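You operate a simulated robot arm through the tools that you are given. There is no shell and no other tool. Be economical: measure what you need, move in short steps, check, and stop when the job is done.

Carry out the task below with a simulated robot arm. There is one attempt and no reset: what you move stays moved.

## Task
Take the green board out of the earthed case, then pull the earth plug.
Fine: prove the earth first with one press of the test button; lay the board before the sorting case, shut the lid, and only then move the plug to its rest.

The check looks at the end state, three seconds after you hand in, the way a careful person would. Anything else that was tipped, shoved, dropped, spilled or broken makes it a failure. Lids that push on must go on centred and level and be pressed home; caps that screw on are set level and turned clockwise until they are tight.

## Robot
A 7-joint arm with a two-finger parallel gripper, fixed in place. Base frame: the origin is at the foot of the arm, x ahead of it, y to its left, z up; the work surface is at about z = 0.85. Readings come in m, rad, newtons and seconds.
With the tool pointing down near the work surface it reaches from about 0.46 to 0.92 m from the base axis. Its first joint turns from -2.007 to 2.007 rad. Payload 3.91 kg.
The TCP is the grasp point between the finger pads, 0.03 m short of the fingertips. In the tool frame z runs along the fingers and y along their closing line. Largest opening 0.11 m; finger width 0.02, thickness 0.01; the body of the gripper, 0.048 by 0.112 m, starts 0.055 m behind the TCP.
Orientation is told as [roll, pitch, yaw] about the base's x, y, z axes, in that order, counted from this pose: with the fingers straight down and closing along the base's y, the tool's x points along the base's -x, its y along +y and its z along -z.

## Interface
- The arm moves only by the tool arm_command. Its argument "plan" is a list of rows, each a list of 6 numbers: the shift along the tool's x, y, z in m, then the turn, a rotation vector about the tool's x, y, z in rad. In form: [[dx, dy, dz, rx, ry, rz], ...]. A call has 1 to 10 rows; each row shifts and turns the commanded pose from where the row before left it, along the tool's axes as they then stand. "hand" is the gripper command, from -1 (fully open) to 1 (shut), values between in proportion, set as the call begins (left out, the last holds). A row lasts 0.2 s, in which the tool goes at most 0.05 m and 0.15 rad; a call with a longer step from one row to the next is refused whole, and so is a gripper value outside its range. Where a pose cannot be reached the arm comes as near as it can. A force on the tool above 80 N (or 10 N above the force at the start of the call, whichever is more), or a blocked arm, ends the call early, and 0.2 s more pass. Each finger travels about 0.153 m/s and halts on what it meets, pressing with about 35 N; the grip force reading is that of the motor and also rises with nothing between the fingers. The clock runs only during rows and for 0.2 s after the last one: add rows that do not move to give the fingers time. The reply holds the time, the measured pose of the TCP, the force on the tool along the base axes, the opening and the grip force, in the units named above and with some noise, with the torque about the TCP (base axes, N m) and any sound that the robot's microphone picked up, and new pictures: "pictures" is both (left out), scene, wrist or none.
- Cameras (640 x 400 px; columns grow to the right, rows downward): "scene" is fixed at [0.3989, -0.6506, 1.6061]; the picture's right is [1.00, -0.07, 0.00], its down [-0.04, -0.51, -0.86] and it looks along [0.06, 0.86, -0.51] (base axes); focal length 309 px, centre (320, 200). "wrist" rides on the gripper at [0.072, 0.017, -0.103] in the tool frame; the picture's right is [-0.23, 0.97, 0.00], its down [-0.76, -0.18, -0.62] and it looks along [-0.61, -0.14, 0.78] (tool axes); focal length 222 px, centre (320, 200). There is no depth. A picture from a camera that has moved, and an enlarged one, comes with that camera's place and axes in the base frame and with its lens.
- lift_body(by): slides the trunk up (or, below 0, down) by that many m; the arm rides with it, the base frame stays. It gives what a move gives, with no picture.
- inspect(camera, box): a new picture of the part [left, top, right, bottom] of that camera's present view, enlarged. No time passes.
- close_job(): hands the job in; it is judged then, once.

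Go step by step. Nothing tells you positions but the pictures and the camera data: compare them with the known pose of the tool, close in by small moves and look again before you grip or let go. The budget is 120 turns and 200 pictures, counting those below and the enlarged ones. Unless the task says otherwise, let go and move clear before handing in, and close with one line.

The tools are called after ">>>" as a command line: name --pt "numbers of a row" for each row, then --argument value for the rest, lists and objects as JSON in quotes. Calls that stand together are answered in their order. arm_command: Moves the arm, as the interface text tells. Its arguments: {"type":"object","properties":{"plan":{"type":"array","items":{"type":"array","items":{"type":"number"}}},"hand":{"type":"number"},"pictures":{"type":"string","enum":["both","scene","wrist","none"]}},"required":["plan"]} The other tools are called the same way: lift_body (by) slides the trunk up or down; inspect (camera, box) takes an enlarged picture of a part of a camera's view; close_job () hands the job in.

At the start:

```text
time_s: 0.0
tool_pos: [0.496, 0.2485, 1.1846]
ee_rot: [0.0, 0.001, -0.001]
contact_force: [0.3, 0.0, -0.2]
ft_torque: [-0.01, 0.03, -0.02]
opening: 0.1101
grip_force: 0.0
trunk travel left (down, up): [-0.775, 0.215]
```

scene: 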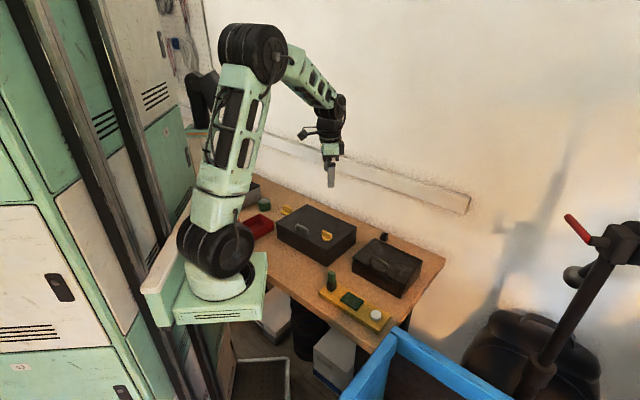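
wrist: 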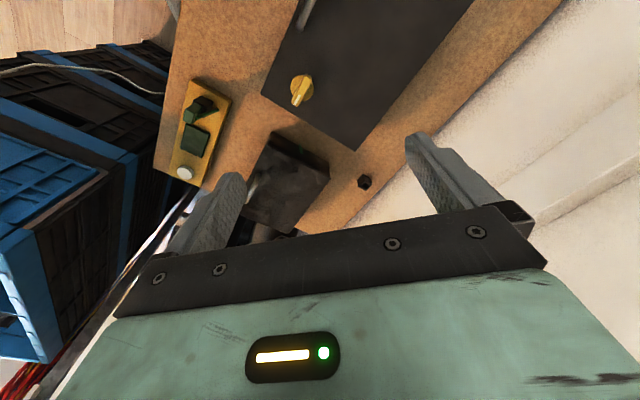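

I see a table with two dark cases, a yellow test unit, a red tray and small items. I'll enlarge the scene before moving.

>>> inspect --camera "scene" --box '[230, 170, 350, 245]'

>>> inspect --camera "scene" --box '[310, 220, 450, 335]'

>>> inspect --camera "wrist" --box '[140, 0, 480, 212]'

```text
5.33 times, centred on (290, 208) of scene
camera zoom: at [0.3989, -0.6506, 1.6061], right [1.0, -0.07, 0.0], down [-0.04, -0.51, -0.86], along [0.06, 0.86, -0.51], focal length 1646 px, centre (480, 160)
```

zoom: 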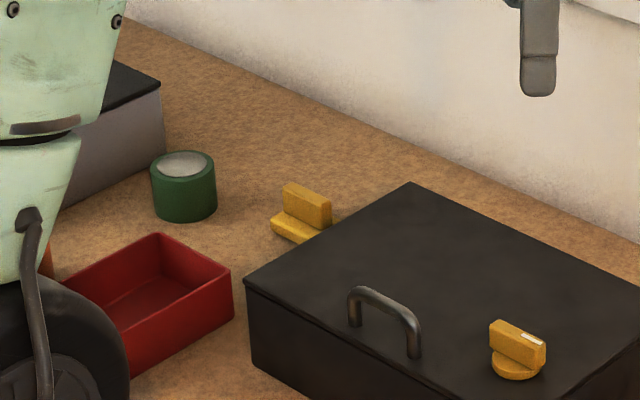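

```text
3.48 times, centred on (380, 278) of scene
camera zoom: at [0.3989, -0.6506, 1.6061], right [1.0, -0.07, 0.0], down [-0.04, -0.51, -0.86], along [0.06, 0.86, -0.51], focal length 1074 px, centre (111, -70)
```

zoom: 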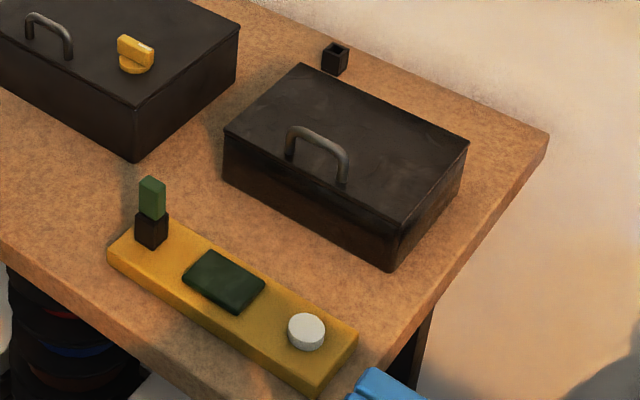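

```text
1.88 times, centred on (310, 106) of wrist
camera zoom: at [0.4233, 0.2659, 1.2875], right [0.23, 0.97, 0.0], down [0.76, -0.18, 0.62], along [0.61, -0.14, -0.78], focal length 418 px, centre (339, 377)
```

zoom: 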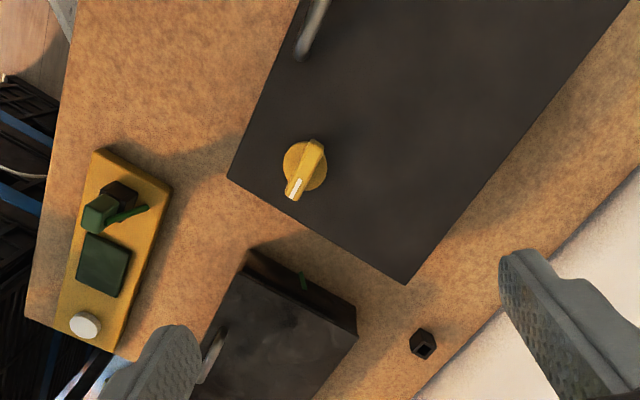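

The two cases sit at about 45°. The tester carries the plug at about (0.48, 0.03) and the button at about (0.595, -0.08). I need to know which case is earthed, so I'll zoom in further.

>>> inspect --camera "wrist" --box '[160, 70, 260, 190]'

>>> inspect --camera "wrist" --box '[240, 60, 380, 200]'

>>> inspect --camera "scene" --box '[350, 225, 430, 305]'

```text
3.33 times, centred on (210, 130) of wrist
camera zoom: at [0.4233, 0.2659, 1.2875], right [0.23, 0.97, 0.0], down [0.76, -0.18, 0.62], along [0.61, -0.14, -0.78], focal length 740 px, centre (687, 433)
```

zoom: 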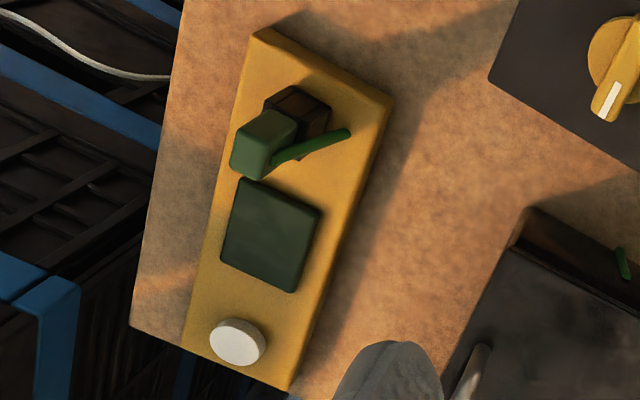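

```text
2.86 times, centred on (310, 130) of wrist
camera zoom: at [0.4233, 0.2659, 1.2875], right [0.23, 0.97, 0.0], down [0.76, -0.18, 0.62], along [0.61, -0.14, -0.78], focal length 635 px, centre (349, 400)
```

zoom: 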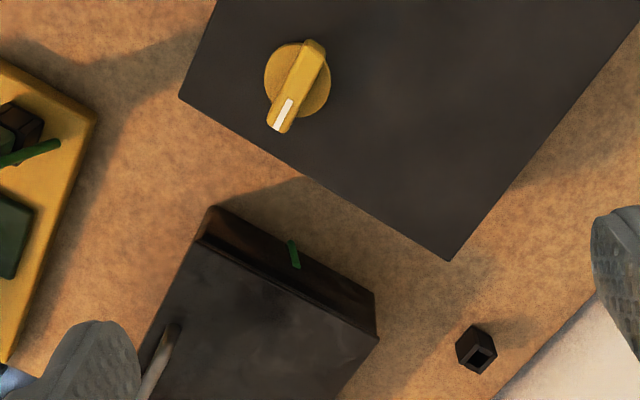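

```text
5.00 times, centred on (390, 265) of scene
camera zoom: at [0.3989, -0.6506, 1.6061], right [1.0, -0.07, 0.0], down [-0.04, -0.51, -0.86], along [0.06, 0.86, -0.51], focal length 1543 px, centre (-30, -125)
```

zoom: 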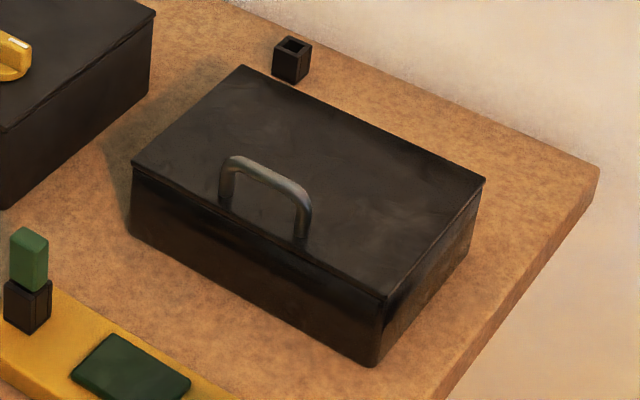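

The small case carries the green lead stub, so it is the earthed one. Next I'll look at the left side of the table to identify the sorting case.

>>> arm_command --pt "0 0 -0.01 0 0 -0.15" --pt "0 0 -0.01 0 0 -0.15" --pt "0 0 -0.01 0 0 -0.15" --pt "0 0 -0.01 0 0 -0.15" --pt "0 0 -0.01 0 0 -0.15" --pt "0 0 -0.01 0 0 -0.15" --pt "0 0 -0.01 0 0 -0.15" --pt "0 0 -0.01 0 0 -0.15" --pt "0 0 -0.01 0 0 -0.15" --pt "0 0 -0.01 0 0 -0.15" --pictures "both"

```text
time_s: 2.2
tool_pos: [0.4955, 0.2495, 1.2836]
ee_rot: [0.0, 0.001, 1.504]
contact_force: [-0.1, -0.1, -0.1]
ft_torque: [0.0, -0.01, 0.0]
opening: 0.1102
grip_force: 0.0
trunk travel left (down, up): [-0.775, 0.215]
camera wrist: at [0.4731, 0.1776, 1.3876], right [-0.96, 0.29, 0.0], down [0.23, 0.75, 0.62], along [0.18, 0.6, -0.78], focal length 222 px, centre (320, 200)
```

scene: 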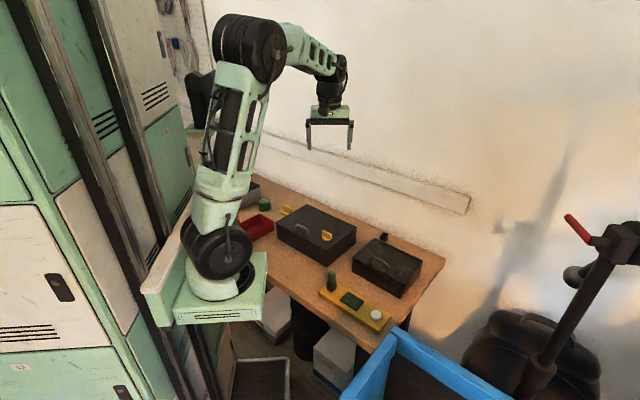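
wrist: 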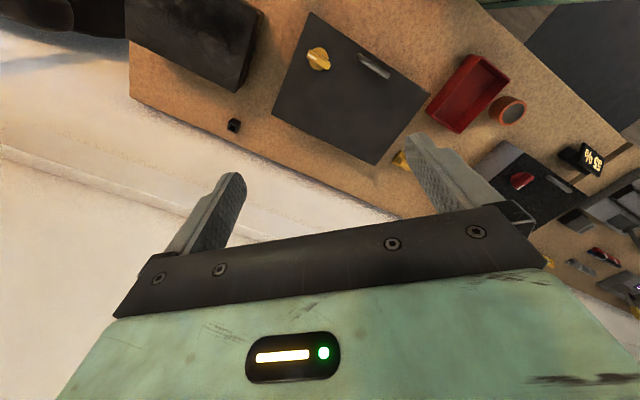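

More items appear at the far left: a grey case with a red knob, a display and tools. I'll zoom in there.

>>> inspect --camera "wrist" --box '[460, 80, 640, 300]'

>>> inspect --camera "wrist" --box '[260, 0, 540, 175]'

```text
1.82 times, centred on (550, 190) of wrist
camera zoom: at [0.4731, 0.1776, 1.3876], right [-0.96, 0.29, 0.0], down [0.23, 0.75, 0.62], along [0.18, 0.6, -0.78], focal length 404 px, centre (-98, 218)
```

zoom: 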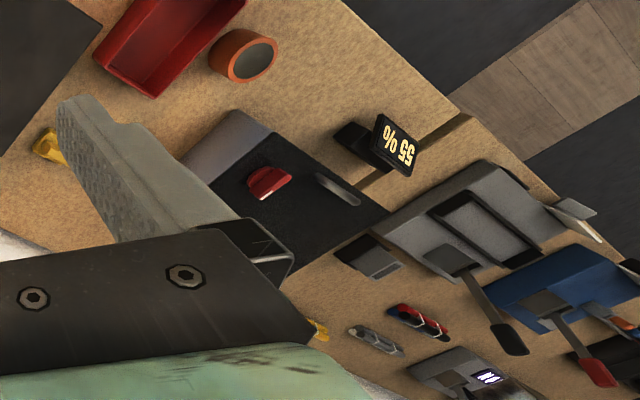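

```text
2.29 times, centred on (400, 88) of wrist
camera zoom: at [0.4731, 0.1776, 1.3876], right [-0.96, 0.29, 0.0], down [0.23, 0.75, 0.62], along [0.18, 0.6, -0.78], focal length 508 px, centre (137, 457)
```

zoom: 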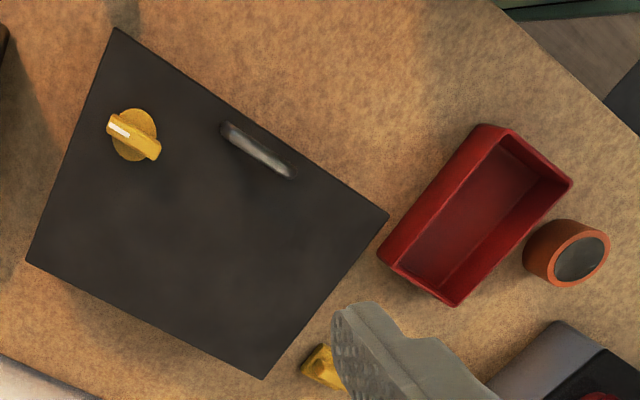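

I'll move the wrist camera left to look at the grey case and the yellow pieces.

>>> arm_command --pt "-0.025 0.03 0 0 0 0" --pt "-0.025 0.03 0 0 0 0" --pt "-0.025 0.03 0 0 0 0" --pt "-0.025 0.03 0 0 0 0" --pt "-0.025 0.03 0 0 0 0" --pt "-0.025 0.03 0 0 0 0" --pt "-0.025 0.03 0 0 0 0" --pt "-0.025 0.03 0 0 0 0" --pt "-0.025 0.03 0 0 0 0" --pictures "wrist"

```text
time_s: 4.2
tool_pos: [0.2501, 0.4935, 1.287]
ee_rot: [-0.002, -0.002, 1.485]
contact_force: [-0.3, 1.0, 0.5]
ft_torque: [0.03, -0.01, -0.03]
opening: 0.1102
grip_force: 0.1
trunk travel left (down, up): [-0.775, 0.215]
camera wrist: at [0.2264, 0.4222, 1.3892], right [-0.95, 0.31, 0.0], down [0.24, 0.74, 0.62], along [0.19, 0.59, -0.78], focal length 222 px, centre (320, 200)
```

wrist: 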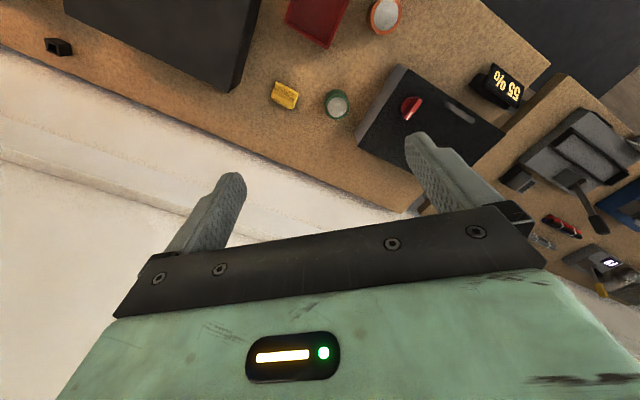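

>>> inspect --camera "wrist" --box '[240, 0, 560, 200]'

>>> inspect --camera "wrist" --box '[460, 50, 640, 290]'

```text
2.00 times, centred on (400, 100) of wrist
camera zoom: at [0.2264, 0.4222, 1.3892], right [-0.95, 0.31, 0.0], down [0.24, 0.74, 0.62], along [0.19, 0.59, -0.78], focal length 444 px, centre (160, 400)
```

zoom: 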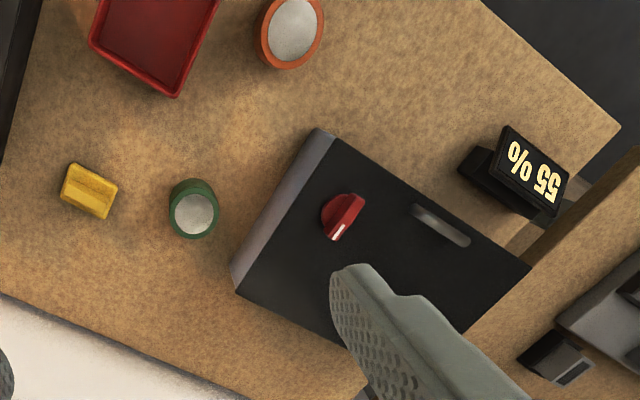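

```text
1.67 times, centred on (550, 170) of wrist
camera zoom: at [0.2264, 0.4222, 1.3892], right [-0.95, 0.31, 0.0], down [0.24, 0.74, 0.62], along [0.19, 0.59, -0.78], focal length 370 px, centre (-63, 250)
```

zoom: 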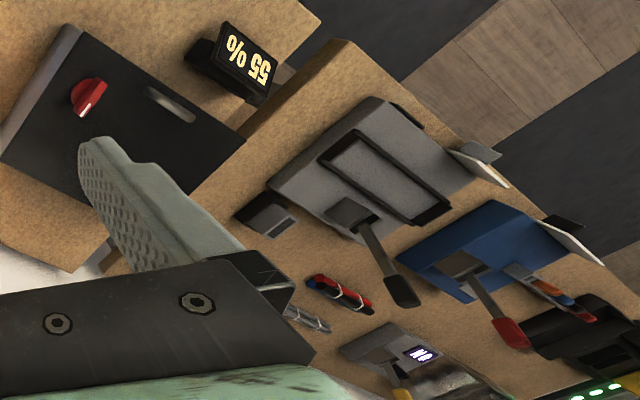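

The dry case (red knob, 55 % display) and the earthed case are both accounted for, so the big yellow-knob case is the sorting case. Next I'll go above the test button.

>>> arm_command --pt "0.037 -0.028 0 0 0 0.1" --pt "0.034 -0.032 0 0 0 0.1" --pt "0.031 -0.035 0 0 0 0.1" --pt "0.027 -0.038 0 0 0 0.1" --pt "0.023 -0.04 0 0 0 0.1" --pt "0.019 -0.042 0 0 0 0.1" --pt "0.015 -0.044 0 0 0 0.1" --pt "0.011 -0.045 0 0 0 0.1" --pt "0.006 -0.046 0 0 0 0.1" --pt "0.002 -0.046 0 0 0 0.1" --pictures "none" --hand 1

>>> arm_command --pt "0 0 0.02 0 0 0.14" --pt "0 0 0.02 0 0 0.14" --pt "0 0 0.02 0 0 0.14" --pt "0 0 0.02 0 0 0.14" --pt "0 0 0.02 0 0 0.14" --pt "0 0 0.02 0 0 0.14" --pt "0 0 0.02 0 0 0.14" --pt "0 0 0.02 0 0 0.14" --pt "0 0 0.02 0 0 0.14" --pictures "wrist"

```text
time_s: 6.4
tool_pos: [0.4943, 0.1012, 1.2798]
ee_rot: [0.0, 0.001, 0.499]
contact_force: [0.1, 0.6, -0.6]
ft_torque: [-0.06, -0.04, -0.01]
opening: 0.0
grip_force: 35.0
trunk travel left (down, up): [-0.775, 0.215]
```

```text
time_s: 8.4
tool_pos: [0.4957, 0.1034, 1.1029]
ee_rot: [0.001, 0.0, -0.764]
contact_force: [-0.4, -0.1, -0.3]
ft_torque: [0.01, -0.03, -0.01]
opening: 0.0001
grip_force: 35.0
trunk travel left (down, up): [-0.775, 0.215]
camera wrist: at [0.455, 0.1647, 1.2059], right [0.84, 0.55, 0.0], down [0.43, -0.66, 0.62], along [0.34, -0.52, -0.78], focal length 222 px, centre (320, 200)
```

wrist: 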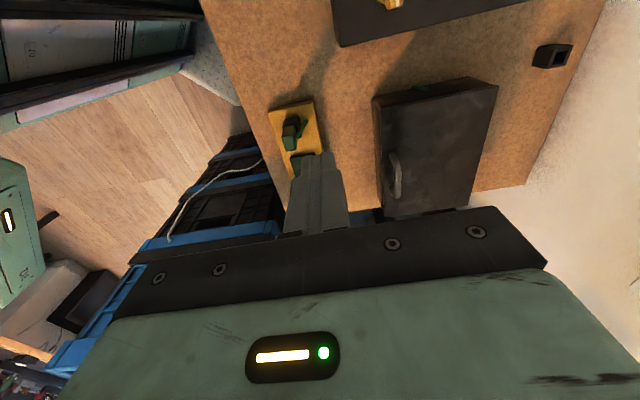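

I'll approach the button, keeping it in view.

>>> arm_command --pt "-0.025 -0.007 0.015 0 0 0" --pt "-0.025 -0.007 0.015 0 0 0" --pt "-0.025 -0.007 0.015 0 0 0" --pt "-0.025 -0.007 0.015 0 0 0" --pt "-0.025 -0.007 0.015 0 0 0" --pt "-0.025 -0.007 0.015 0 0 0" --pictures "both"

>>> inspect --camera "scene" --box '[310, 230, 430, 340]'

>>> inspect --camera "wrist" --box '[230, 30, 410, 180]'

```text
time_s: 9.8
tool_pos: [0.5728, -0.032, 1.0162]
ee_rot: [0.0, 0.0, -0.758]
contact_force: [-1.0, 0.3, -0.3]
ft_torque: [-0.03, -0.05, -0.02]
opening: 0.0001
grip_force: 35.3
trunk travel left (down, up): [-0.775, 0.215]
camera wrist: at [0.5314, 0.0304, 1.1195], right [0.84, 0.55, 0.0], down [0.43, -0.65, 0.62], along [0.34, -0.52, -0.78], focal length 222 px, centre (320, 200)
```

scene: 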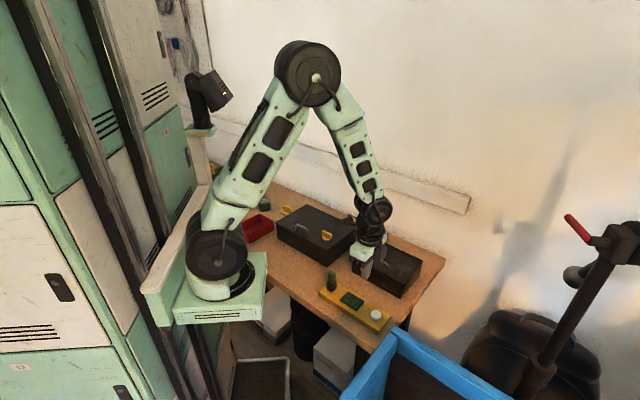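
wrist: 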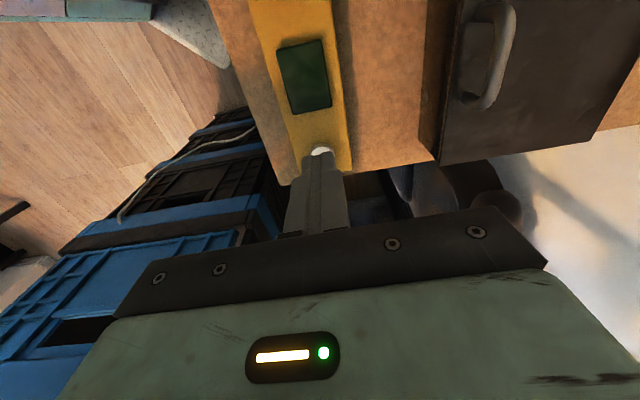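

```text
3.64 times, centred on (370, 285) of scene
camera zoom: at [0.3989, -0.6506, 1.6061], right [1.0, -0.07, 0.0], down [-0.04, -0.51, -0.86], along [0.06, 0.86, -0.51], focal length 1122 px, centre (138, -109)
```

zoom: 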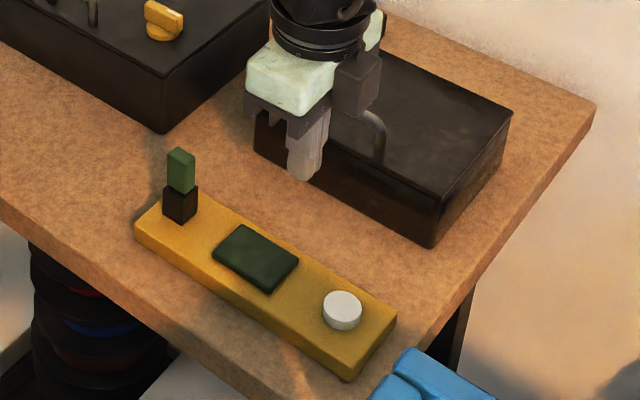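

```text
2.67 times, centred on (320, 105) of wrist
camera zoom: at [0.5314, 0.0304, 1.1195], right [0.84, 0.55, 0.0], down [0.43, -0.65, 0.62], along [0.34, -0.52, -0.78], focal length 592 px, centre (320, 453)
```

zoom: 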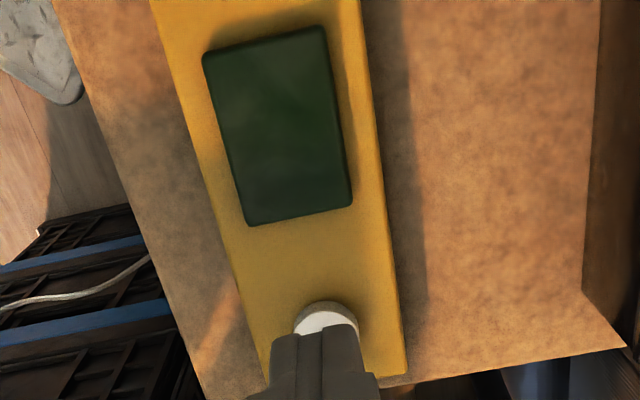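

Cross-checking both views puts the button near (0.599, -0.066). I'll move over it and come down part way.

>>> arm_command --pt "-0.021 -0.0034 0.0 0 0 0" --pt "-0.021 -0.0034 0.02 0 0 0" --pt "0 0 0.025 0 0 0" --pt "0 0 0.02 0 0 0" --pictures "none"

>>> inspect --camera "scene" --box '[340, 260, 420, 330]'

>>> inspect --camera "wrist" --box '[250, 60, 390, 180]'

```text
time_s: 10.8
tool_pos: [0.5994, -0.0639, 0.9496]
ee_rot: [0.0, -0.002, -0.759]
contact_force: [-0.7, 0.4, -0.5]
ft_torque: [0.01, -0.02, 0.03]
opening: 0.0002
grip_force: 34.8
trunk travel left (down, up): [-0.775, 0.215]
```

```text
5.71 times, centred on (380, 295) of scene
camera zoom: at [0.3989, -0.6506, 1.6061], right [1.0, -0.07, 0.0], down [-0.04, -0.51, -0.86], along [0.06, 0.86, -0.51], focal length 1764 px, centre (-23, -343)
```

zoom: 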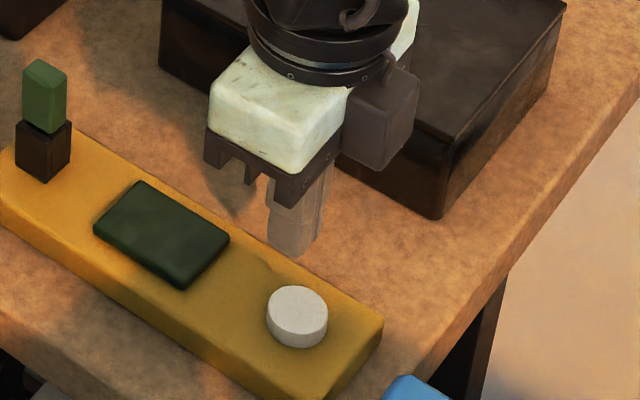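

```text
3.33 times, centred on (320, 120) of wrist
camera zoom: at [0.5575, -0.0016, 1.0538], right [0.84, 0.55, 0.0], down [0.43, -0.65, 0.62], along [0.34, -0.52, -0.78], focal length 740 px, centre (320, 467)
```

zoom: 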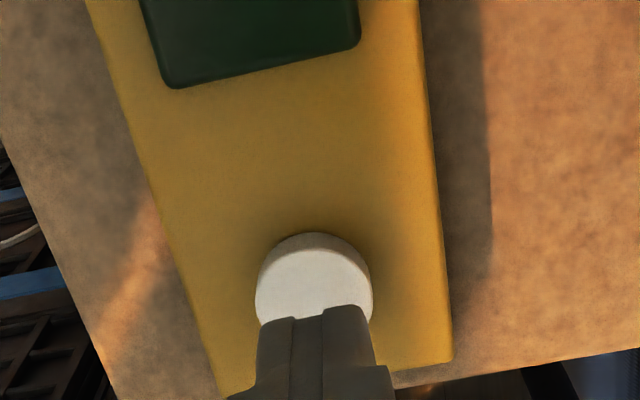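

The fingertips are over the button. I'll press down in small steps.

>>> arm_command --pt "0 0 0.012 0 0 0" --pt "0 0 0.01 0 0 0" --pictures "none"

>>> inspect --camera "wrist" --box '[250, 60, 390, 180]'

```text
time_s: 11.4
tool_pos: [0.5994, -0.064, 0.9274]
ee_rot: [0.0, 0.001, -0.761]
contact_force: [-1.1, -0.4, -1.1]
ft_torque: [-0.02, 0.0, -0.02]
opening: 0.0
grip_force: 35.2
trunk travel left (down, up): [-0.775, 0.215]
```

```text
3.33 times, centred on (320, 120) of wrist
camera zoom: at [0.5574, -0.0014, 1.03], right [0.84, 0.55, 0.0], down [0.43, -0.65, 0.62], along [0.34, -0.52, -0.78], focal length 740 px, centre (320, 467)
```

zoom: 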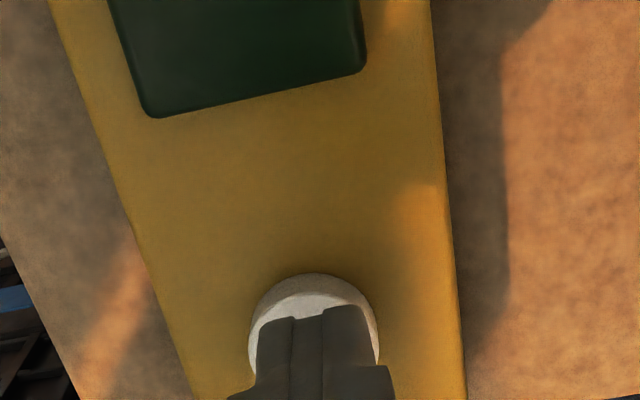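

>>> arm_command --pt "0 0 0.004 0 0 0" --pt "0 0 0.004 0 0 0" --pt "0 0 0.003 0 0 0" --pictures "none"

>>> inspect --camera "scene" --box '[320, 260, 420, 330]'

```text
time_s: 12.2
tool_pos: [0.6013, -0.0641, 0.9161]
ee_rot: [0.0, -0.001, -0.761]
contact_force: [0.6, -0.8, 0.2]
ft_torque: [-0.01, 0.02, -0.01]
opening: 0.0
grip_force: 34.7
trunk travel left (down, up): [-0.775, 0.215]
```

```text
5.71 times, centred on (370, 295) of scene
camera zoom: at [0.3989, -0.6506, 1.6061], right [1.0, -0.07, 0.0], down [-0.04, -0.51, -0.86], along [0.06, 0.86, -0.51], focal length 1764 px, centre (34, -343)
```

zoom: 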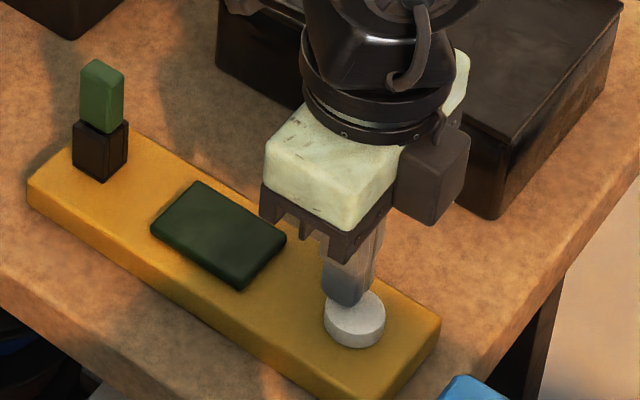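

>>> arm_command --pt "0 0 0.003 0 0 0" --pt "0 0 0.003 0 0 0" --pt "0 0 0.002 0 0 0" --pictures "none"

>>> inspect --camera "scene" --box '[320, 260, 420, 330]'

```text
time_s: 13.0
tool_pos: [0.5988, -0.0649, 0.9089]
ee_rot: [0.002, 0.002, -0.759]
contact_force: [1.6, 1.0, 4.9]
ft_torque: [0.05, -0.02, 0.05]
opening: 0.0001
grip_force: 34.8
trunk travel left (down, up): [-0.775, 0.215]
heard: click
```

```text
5.71 times, centred on (370, 295) of scene
camera zoom: at [0.3989, -0.6506, 1.6061], right [1.0, -0.07, 0.0], down [-0.04, -0.51, -0.86], along [0.06, 0.86, -0.51], focal length 1764 px, centre (34, -343)
```

zoom: 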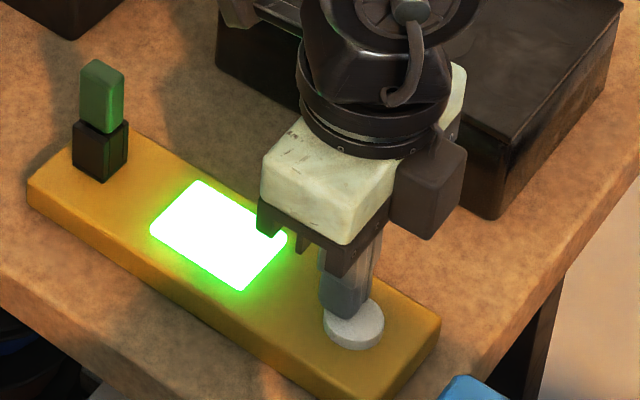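

A click and the green light prove the earth. I'll lift off and move toward the handle of the small case.

>>> arm_command --pt "0 0 -0.03 0 0 0" --pt "0 0 -0.04 0 0 0" --pt "0 0 -0.04 0 0 0" --pt "0.024 0.029 0 0 0 0" --pt "0.024 0.029 0 0 0 0" --pt "0.024 0.029 0 0 0 0" --pt "0.024 0.029 0 0 0 0" --pt "0.026 0.029 0 0 0 0" --pictures "wrist"

>>> inspect --camera "wrist" --box '[230, 30, 410, 180]'

>>> inspect --camera "scene" --box '[310, 220, 430, 320]'

```text
time_s: 14.8
tool_pos: [0.6118, 0.1232, 1.0169]
ee_rot: [0.001, 0.0, -0.761]
contact_force: [0.2, -0.8, 0.2]
ft_torque: [0.02, 0.01, -0.01]
opening: 0.0
grip_force: 35.1
trunk travel left (down, up): [-0.775, 0.215]
camera wrist: at [0.5698, 0.1853, 1.1209], right [0.84, 0.55, 0.0], down [0.43, -0.65, 0.62], along [0.34, -0.52, -0.78], focal length 222 px, centre (320, 200)
```

wrist: 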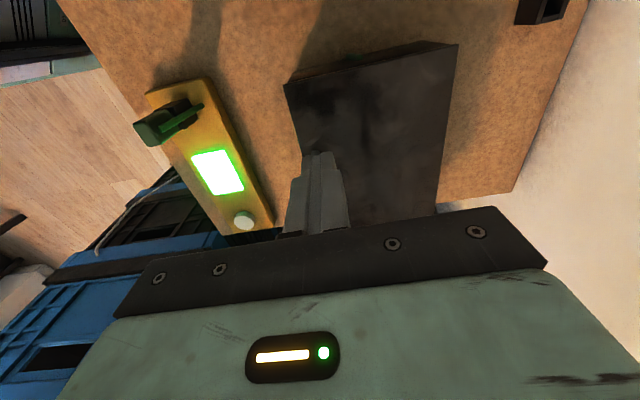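

```text
2.67 times, centred on (320, 105) of wrist
camera zoom: at [0.5698, 0.1853, 1.1209], right [0.84, 0.55, 0.0], down [0.43, -0.65, 0.62], along [0.34, -0.52, -0.78], focal length 592 px, centre (320, 453)
```

zoom: 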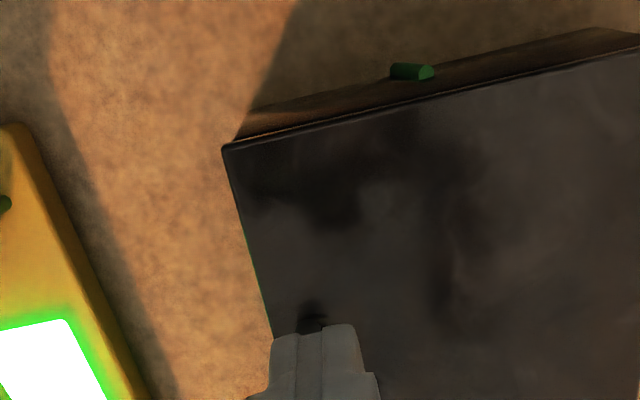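

```text
4.00 times, centred on (370, 270) of scene
camera zoom: at [0.3989, -0.6506, 1.6061], right [1.0, -0.07, 0.0], down [-0.04, -0.51, -0.86], along [0.06, 0.86, -0.51], focal length 1235 px, centre (120, -80)
```

zoom: 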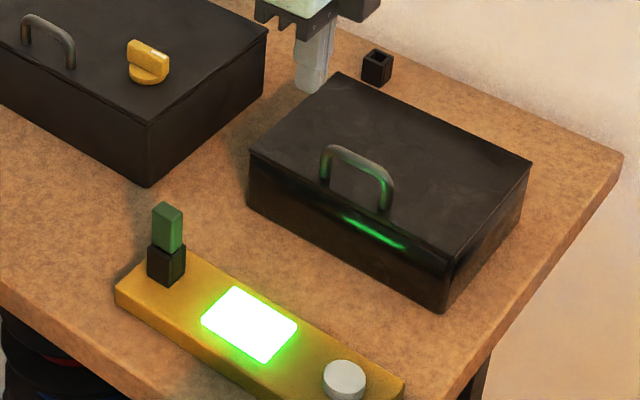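

The case and handle sit where I estimated, with the handle centre near (0.642, 0.089). I'll open the fingers part way and move above it.

>>> arm_command --pt "-0.01 -0.001 0 0 0 0" --pt "-0.015 -0.001 0 0 0 0" --pt "-0.01 -0.002 0.01 0 0 0" --pt "-0.01 0 0.01 0 0 0" --pictures "none" --hand 0.1

>>> inspect --camera "wrist" --box '[230, 30, 410, 180]'

>>> inspect --camera "scene" --box '[340, 220, 440, 300]'

```text
time_s: 15.8
tool_pos: [0.6398, 0.0899, 0.9966]
ee_rot: [0.0, 0.001, -0.759]
contact_force: [-0.1, 0.3, 0.6]
ft_torque: [-0.02, -0.02, 0.02]
opening: 0.0495
grip_force: 0.1
trunk travel left (down, up): [-0.775, 0.215]
```

```text
2.67 times, centred on (320, 105) of wrist
camera zoom: at [0.5988, 0.152, 1.1004], right [0.84, 0.55, 0.0], down [0.43, -0.65, 0.62], along [0.34, -0.52, -0.78], focal length 592 px, centre (320, 453)
```

zoom: 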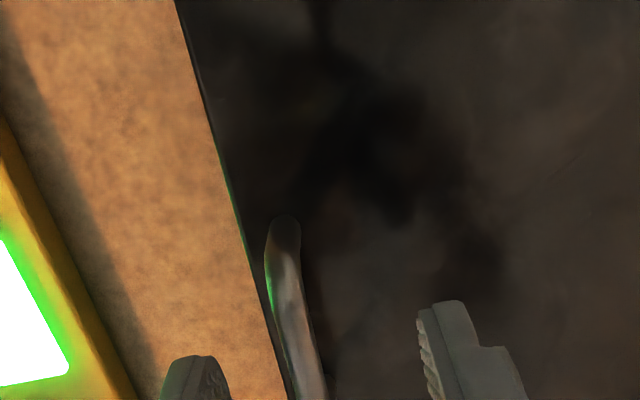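

```text
5.00 times, centred on (390, 260) of scene
camera zoom: at [0.3989, -0.6506, 1.6061], right [1.0, -0.07, 0.0], down [-0.04, -0.51, -0.86], along [0.06, 0.86, -0.51], focal length 1543 px, centre (-30, -100)
```

zoom: 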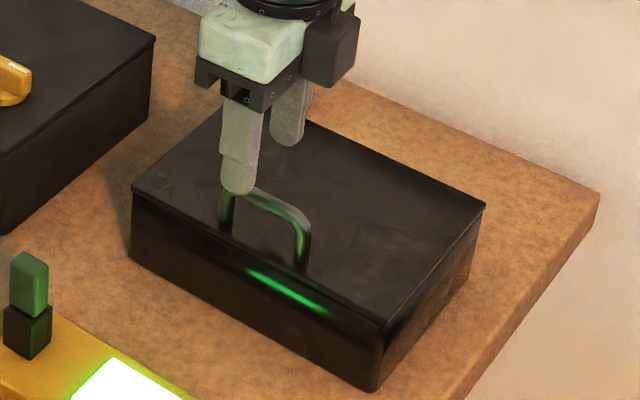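

The bar is 7–8 mm toward the tool's -y. I'll correct that and descend around it.

>>> arm_command --pt "0.002 -0.007 0.005 0 0 0" --pt "0 0 0.015 0 0 0" --pt "0 0 0.015 0 0 0" --pt "0 0 0.005 0 0 0" --pictures "none"

>>> inspect --camera "wrist" --box '[230, 50, 410, 200]'

>>> inspect --camera "scene" --box '[340, 220, 440, 300]'

```text
time_s: 16.8
tool_pos: [0.634, 0.0872, 0.9576]
ee_rot: [0.002, 0.0, -0.761]
contact_force: [-0.5, -1.6, -0.9]
ft_torque: [0.0, -0.01, 0.0]
opening: 0.0497
grip_force: 0.1
trunk travel left (down, up): [-0.775, 0.215]
```

```text
2.67 times, centred on (320, 125) of wrist
camera zoom: at [0.5938, 0.1487, 1.0608], right [0.84, 0.55, 0.0], down [0.43, -0.65, 0.62], along [0.34, -0.52, -0.78], focal length 592 px, centre (320, 400)
```

zoom: 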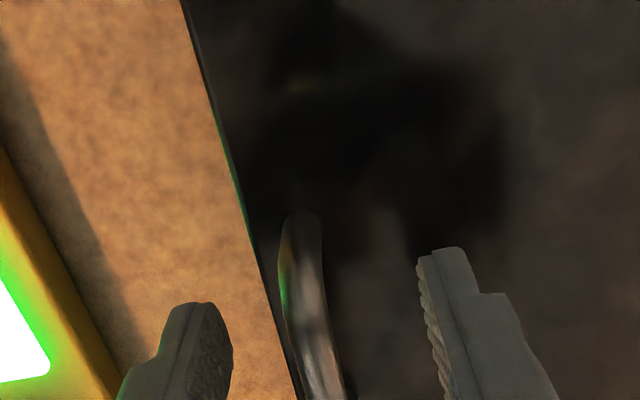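

```text
5.00 times, centred on (390, 260) of scene
camera zoom: at [0.3989, -0.6506, 1.6061], right [1.0, -0.07, 0.0], down [-0.04, -0.51, -0.86], along [0.06, 0.86, -0.51], focal length 1543 px, centre (-30, -100)
```

zoom: 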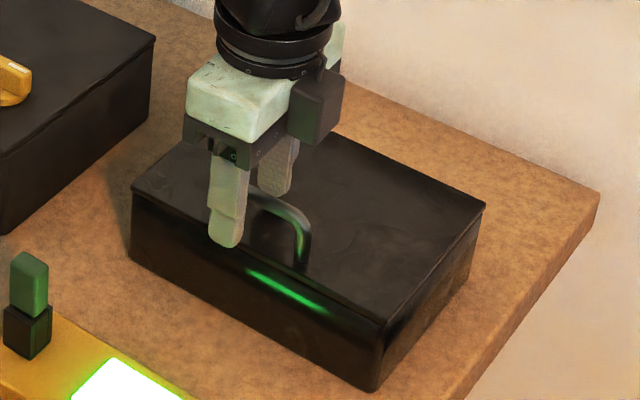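

The fingers straddle the bar near its left post. I'll shift to mid-bar, lower slightly and close.

>>> arm_command --pt "-0.008 0 0.002 0 0 0" --pt "-0.008 0 0.003 0 0 0" --pt "0 0 0.003 0 0 0" --pictures "none"

>>> inspect --camera "scene" --box '[340, 220, 440, 300]'

>>> arm_command --pt "0 0 0 0 0 0" --pt "0 0 0 0 0 0" --pictures "none" --hand 1

>>> inspect --camera "wrist" --box '[230, 50, 410, 200]'

```text
time_s: 17.6
tool_pos: [0.6448, 0.0744, 0.949]
ee_rot: [-0.001, 0.0, -0.76]
contact_force: [-0.4, -0.2, -1.4]
ft_torque: [-0.01, -0.02, 0.0]
opening: 0.0497
grip_force: 0.1
trunk travel left (down, up): [-0.775, 0.215]
```

```text
5.00 times, centred on (390, 260) of scene
camera zoom: at [0.3989, -0.6506, 1.6061], right [1.0, -0.07, 0.0], down [-0.04, -0.51, -0.86], along [0.06, 0.86, -0.51], focal length 1543 px, centre (-30, -100)
```

zoom: 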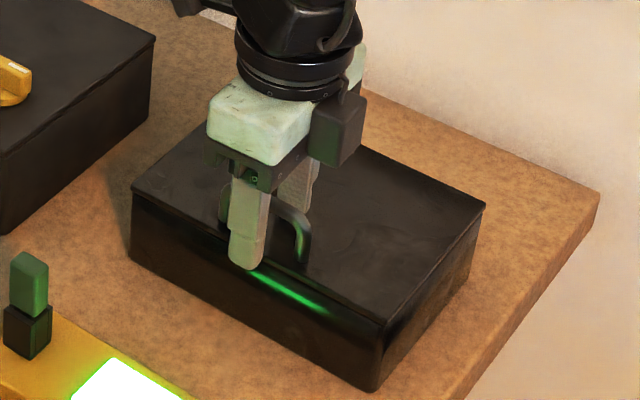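

```text
time_s: 18.2
tool_pos: [0.6445, 0.0743, 0.9495]
ee_rot: [-0.001, 0.0, -0.761]
contact_force: [-1.6, -1.6, -0.6]
ft_torque: [-0.05, 0.05, -0.87]
opening: 0.0092
grip_force: 44.8
trunk travel left (down, up): [-0.775, 0.215]
```

```text
2.67 times, centred on (320, 125) of wrist
camera zoom: at [0.6043, 0.1366, 1.0531], right [0.84, 0.55, 0.0], down [0.43, -0.65, 0.62], along [0.34, -0.52, -0.78], focal length 592 px, centre (320, 400)
```

zoom: 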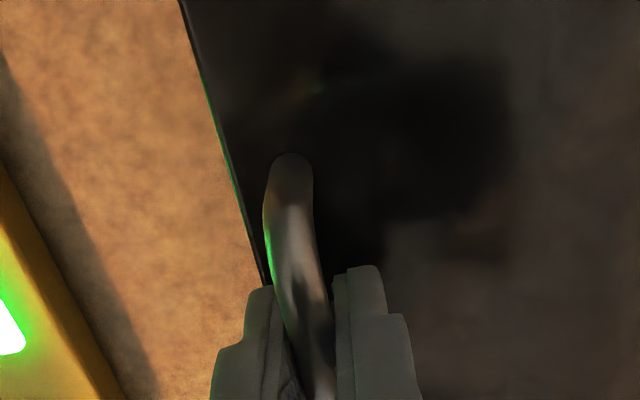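

The bar is gripped with a small yaw mismatch. I'll ease the yaw and lift slightly to learn how the lid moves.

>>> arm_command --pt "0 0 0 0 0 0.03" --pt "0 0 0 0 0 0.02" --pictures "none"

>>> arm_command --pt "0 0 -0.005 0 0 0" --pt "0 0 -0.008 0 0 0" --pt "0 0 -0.008 0 0 0" --pictures "none"

>>> inspect --camera "scene" --box '[340, 220, 440, 300]'

```text
time_s: 18.8
tool_pos: [0.6457, 0.075, 0.9512]
ee_rot: [0.0, 0.001, -0.811]
contact_force: [-3.1, -5.1, 1.6]
ft_torque: [-0.18, -0.21, 0.9]
opening: 0.0094
grip_force: 45.1
trunk travel left (down, up): [-0.775, 0.215]
```

```text
time_s: 19.6
tool_pos: [0.6499, 0.0799, 0.9715]
ee_rot: [0.006, -0.002, -0.808]
contact_force: [25.2, 15.6, -16.3]
ft_torque: [-0.04, 0.2, 0.61]
opening: 0.0094
grip_force: 44.8
trunk travel left (down, up): [-0.775, 0.215]
```

```text
5.00 times, centred on (390, 260) of scene
camera zoom: at [0.3989, -0.6506, 1.6061], right [1.0, -0.07, 0.0], down [-0.04, -0.51, -0.86], along [0.06, 0.86, -0.51], focal length 1543 px, centre (-30, -100)
```

zoom: 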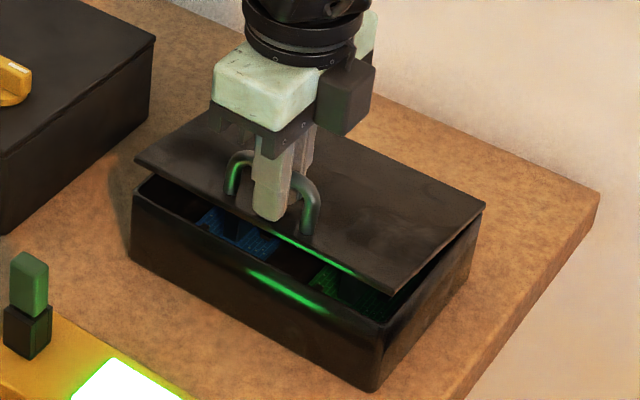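

The lid is hinged at the far edge, and blue and green boards show inside. I'll swing it open along its arc.

>>> arm_command --pt "0 0.0067 -0.0117 0 0 0" --pt "0 0.0067 -0.0117 0 0 0" --pt "0 0.009 -0.01 0 0 0" --pt "0 0.009 -0.01 0 0 0" --pt "0 0.0108 -0.0079 0 0 0" --pt "0 0.0108 -0.0079 0 0 0" --pictures "none"

>>> inspect --camera "scene" --box '[340, 200, 460, 300]'

```text
time_s: 21.0
tool_pos: [0.6818, 0.1129, 1.0308]
ee_rot: [-0.005, 0.002, -0.812]
contact_force: [-9.2, 6.6, 0.3]
ft_torque: [0.31, 0.5, 0.21]
opening: 0.0094
grip_force: 44.8
trunk travel left (down, up): [-0.775, 0.215]
```

```text
4.00 times, centred on (400, 250) of scene
camera zoom: at [0.3989, -0.6506, 1.6061], right [1.0, -0.07, 0.0], down [-0.04, -0.51, -0.86], along [0.06, 0.86, -0.51], focal length 1235 px, centre (0, 0)
```

zoom: 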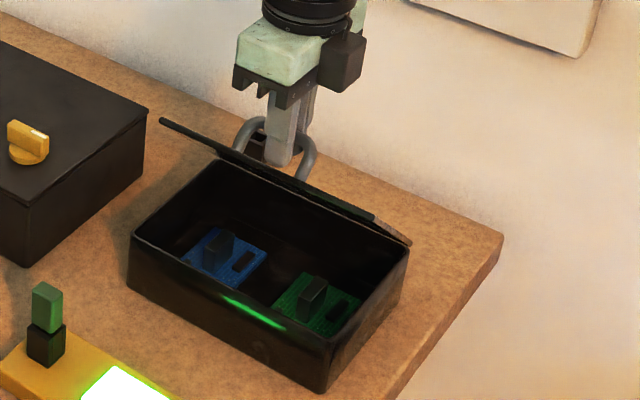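

The lid follows well. Both boards are visible, green on the right and blue on the left. I'll keep opening.

>>> arm_command --pt "0 0.0122 -0.0055 0 0 0" --pt "0 0.0122 -0.0055 0 0 0" --pt "0 0.0131 -0.0028 0 0 0" --pt "0 0.0131 -0.0028 0 0 0" --pt "0 0.0134 0 0 0 0" --pt "0 0.0134 0 0 0 0" --pictures "none"

>>> inspect --camera "scene" --box '[340, 200, 460, 300]'

```text
time_s: 22.4
tool_pos: [0.74, 0.1678, 1.0485]
ee_rot: [0.005, -0.002, -0.81]
contact_force: [-6.1, 7.5, 26.1]
ft_torque: [-0.34, -0.38, -0.16]
opening: 0.009
grip_force: 44.4
trunk travel left (down, up): [-0.775, 0.215]
```

```text
4.00 times, centred on (400, 250) of scene
camera zoom: at [0.3989, -0.6506, 1.6061], right [1.0, -0.07, 0.0], down [-0.04, -0.51, -0.86], along [0.06, 0.86, -0.51], focal length 1235 px, centre (0, 0)
```

zoom: 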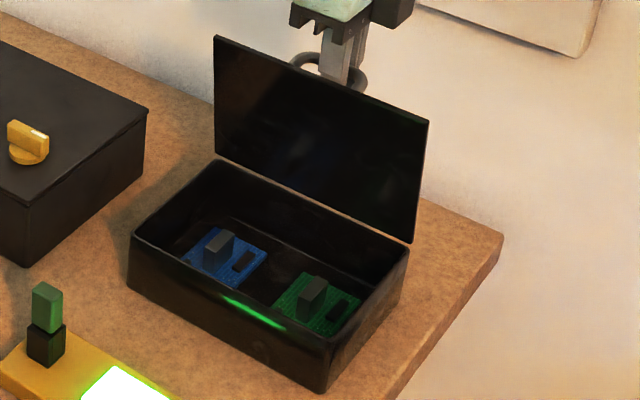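

>>> arm_command --pt "0 0.008 -0.003 0 0 0" --pt "0 0.01 0 0 0 0" --pt "0 0.01 0.001 0 0 0" --pictures "none"

>>> inspect --camera "scene" --box '[340, 180, 460, 280]'

```text
time_s: 23.2
tool_pos: [0.7597, 0.1857, 1.0449]
ee_rot: [-0.007, 0.002, -0.808]
contact_force: [-10.1, 4.0, -15.9]
ft_torque: [-0.53, -0.5, -0.13]
opening: 0.0093
grip_force: 45.0
trunk travel left (down, up): [-0.775, 0.215]
```

```text
4.00 times, centred on (400, 230) of scene
camera zoom: at [0.3989, -0.6506, 1.6061], right [1.0, -0.07, 0.0], down [-0.04, -0.51, -0.86], along [0.06, 0.86, -0.51], focal length 1235 px, centre (0, 80)
```

zoom: 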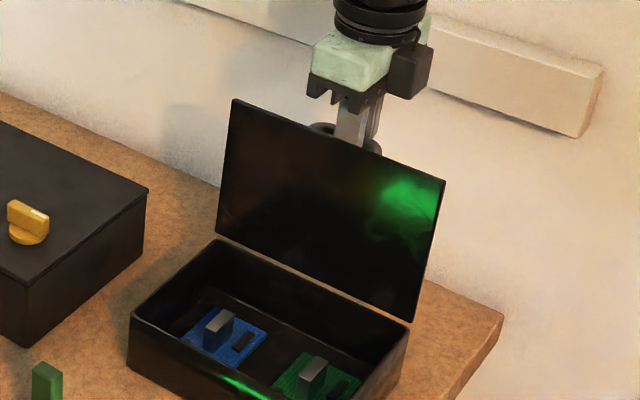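

>>> arm_command --pt "0 0.008 0.003 0 0 0" --pt "0 0.01 0.004 0 0 0" --pt "0 0.01 0.004 0 0 0" --pictures "none"

>>> inspect --camera "scene" --box '[340, 180, 460, 280]'

```text
time_s: 24.0
tool_pos: [0.774, 0.1997, 1.0389]
ee_rot: [-0.021, 0.007, -0.811]
contact_force: [-68.9, -22.1, 6.0]
ft_torque: [-0.14, 0.2, -0.17]
opening: 0.0094
grip_force: 45.0
trunk travel left (down, up): [-0.775, 0.215]
```

```text
4.00 times, centred on (400, 230) of scene
camera zoom: at [0.3989, -0.6506, 1.6061], right [1.0, -0.07, 0.0], down [-0.04, -0.51, -0.86], along [0.06, 0.86, -0.51], focal length 1235 px, centre (0, 80)
```

zoom: 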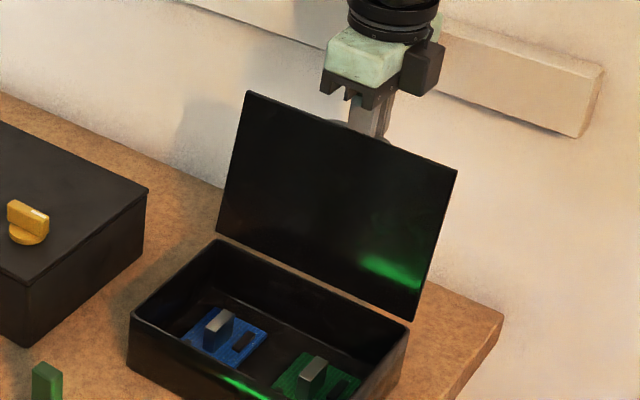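

The lid has reached its stop at roughly 100°. I'll relax, open slightly and rise clear.

>>> arm_command --pt "0 -0.006 -0.001 0 0 0" --pt "0 -0.003 -0.001 0 0 0" --pictures "none"

>>> arm_command --pt "0 0 0 0 0 0" --pt "0 0 0 0 0 0" --pictures "none" --hand 0.6

>>> inspect --camera "wrist" --box '[230, 50, 410, 200]'

```text
time_s: 24.6
tool_pos: [0.7733, 0.1989, 1.0391]
ee_rot: [-0.006, 0.003, -0.808]
contact_force: [-39.9, 0.1, -7.1]
ft_torque: [0.56, 0.6, -0.26]
opening: 0.0092
grip_force: 45.2
trunk travel left (down, up): [-0.775, 0.215]
```

```text
time_s: 25.2
tool_pos: [0.7768, 0.1963, 1.0398]
ee_rot: [0.001, -0.001, -0.812]
contact_force: [0.1, 1.1, 0.2]
ft_torque: [-0.01, -0.01, 0.03]
opening: 0.0218
grip_force: 0.0
trunk travel left (down, up): [-0.775, 0.215]
```

```text
2.67 times, centred on (320, 125) of wrist
camera zoom: at [0.7389, 0.2603, 1.1431], right [0.86, 0.51, 0.0], down [0.39, -0.67, 0.62], along [0.32, -0.54, -0.78], focal length 592 px, centre (320, 400)
```

zoom: 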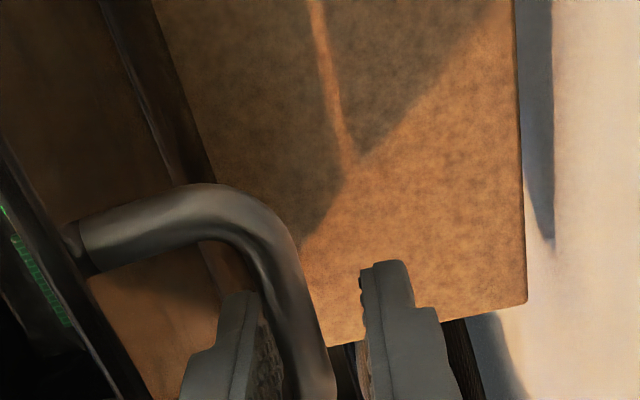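

The fingers are free of the bar. I'll rise clear and check that the lid stays up.

>>> arm_command --pt "0 0 -0.02 0 0 0" --pt "0 0 -0.03 0 0 0" --pt "0 0 -0.04 0 0 0" --pt "0 0 -0.04 0 0 0" --pt "0.0 0 -0.02 0 0 0" --pictures "none"

>>> inspect --camera "scene" --box '[310, 190, 450, 300]'

```text
time_s: 26.4
tool_pos: [0.7747, 0.196, 1.1884]
ee_rot: [0.001, 0.0, -0.81]
contact_force: [0.1, 0.4, -0.3]
ft_torque: [-0.01, 0.07, -0.03]
opening: 0.0221
grip_force: 0.1
trunk travel left (down, up): [-0.775, 0.215]
```

```text
3.64 times, centred on (380, 245) of scene
camera zoom: at [0.3989, -0.6506, 1.6061], right [1.0, -0.07, 0.0], down [-0.04, -0.51, -0.86], along [0.06, 0.86, -0.51], focal length 1122 px, centre (102, 36)
```

zoom: 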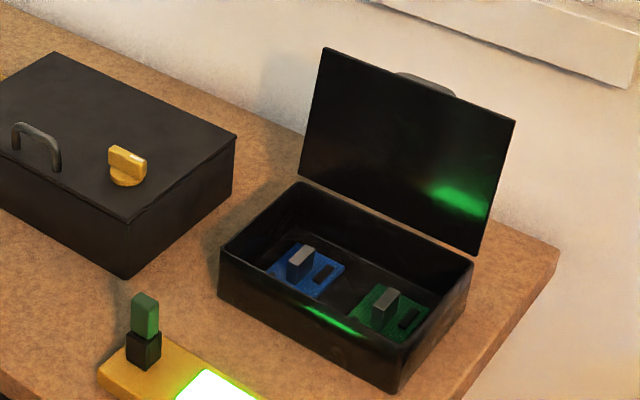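

The lid stays open. I'll move above the case to see the green board from the wrist camera.

>>> arm_command --pt "0.004 -0.04 0 0 0 0" --pt "0.005 -0.04 0 0 0 0" --pt "0.005 -0.04 0 0 0 0" --pt "0 0 0.04 0 0 0" --pt "0 0 0.04 0 0 0" --pt "0 0 0.03 0 0 0" --pictures "wrist"

>>> inspect --camera "wrist" --box '[230, 30, 410, 180]'

>>> inspect --camera "scene" --box '[370, 240, 450, 300]'

```text
time_s: 27.8
tool_pos: [0.6771, 0.1247, 1.0806]
ee_rot: [0.002, -0.001, -0.81]
contact_force: [-0.4, -0.5, -0.1]
ft_torque: [-0.03, -0.01, -0.01]
opening: 0.0219
grip_force: 0.0
trunk travel left (down, up): [-0.775, 0.215]
camera wrist: at [0.6398, 0.1896, 1.1844], right [0.86, 0.51, 0.0], down [0.4, -0.67, 0.62], along [0.32, -0.54, -0.78], focal length 222 px, centre (320, 200)
```

wrist: 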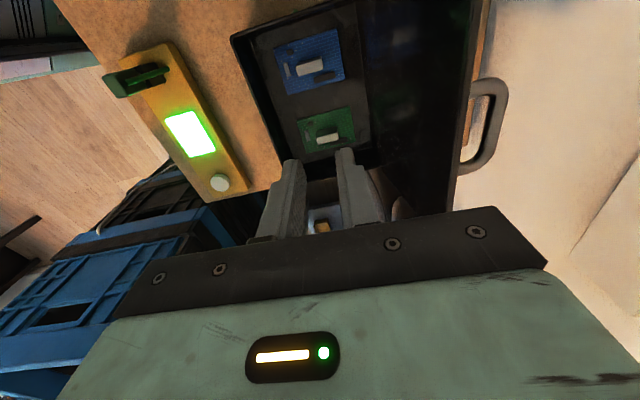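

```text
2.67 times, centred on (320, 105) of wrist
camera zoom: at [0.6398, 0.1896, 1.1844], right [0.86, 0.51, 0.0], down [0.4, -0.67, 0.62], along [0.32, -0.54, -0.78], focal length 592 px, centre (320, 453)
```

zoom: 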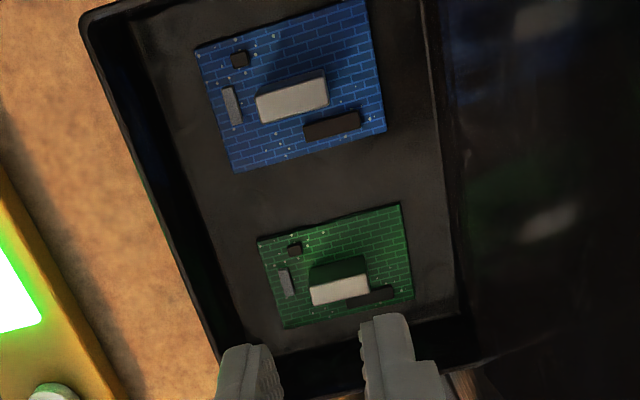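

```text
6.67 times, centred on (410, 270) of scene
camera zoom: at [0.3989, -0.6506, 1.6061], right [1.0, -0.07, 0.0], down [-0.04, -0.51, -0.86], along [0.06, 0.86, -0.51], focal length 2058 px, centre (-280, -267)
```

zoom: 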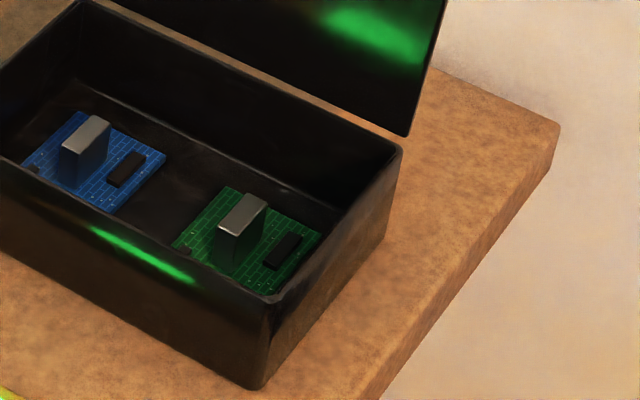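

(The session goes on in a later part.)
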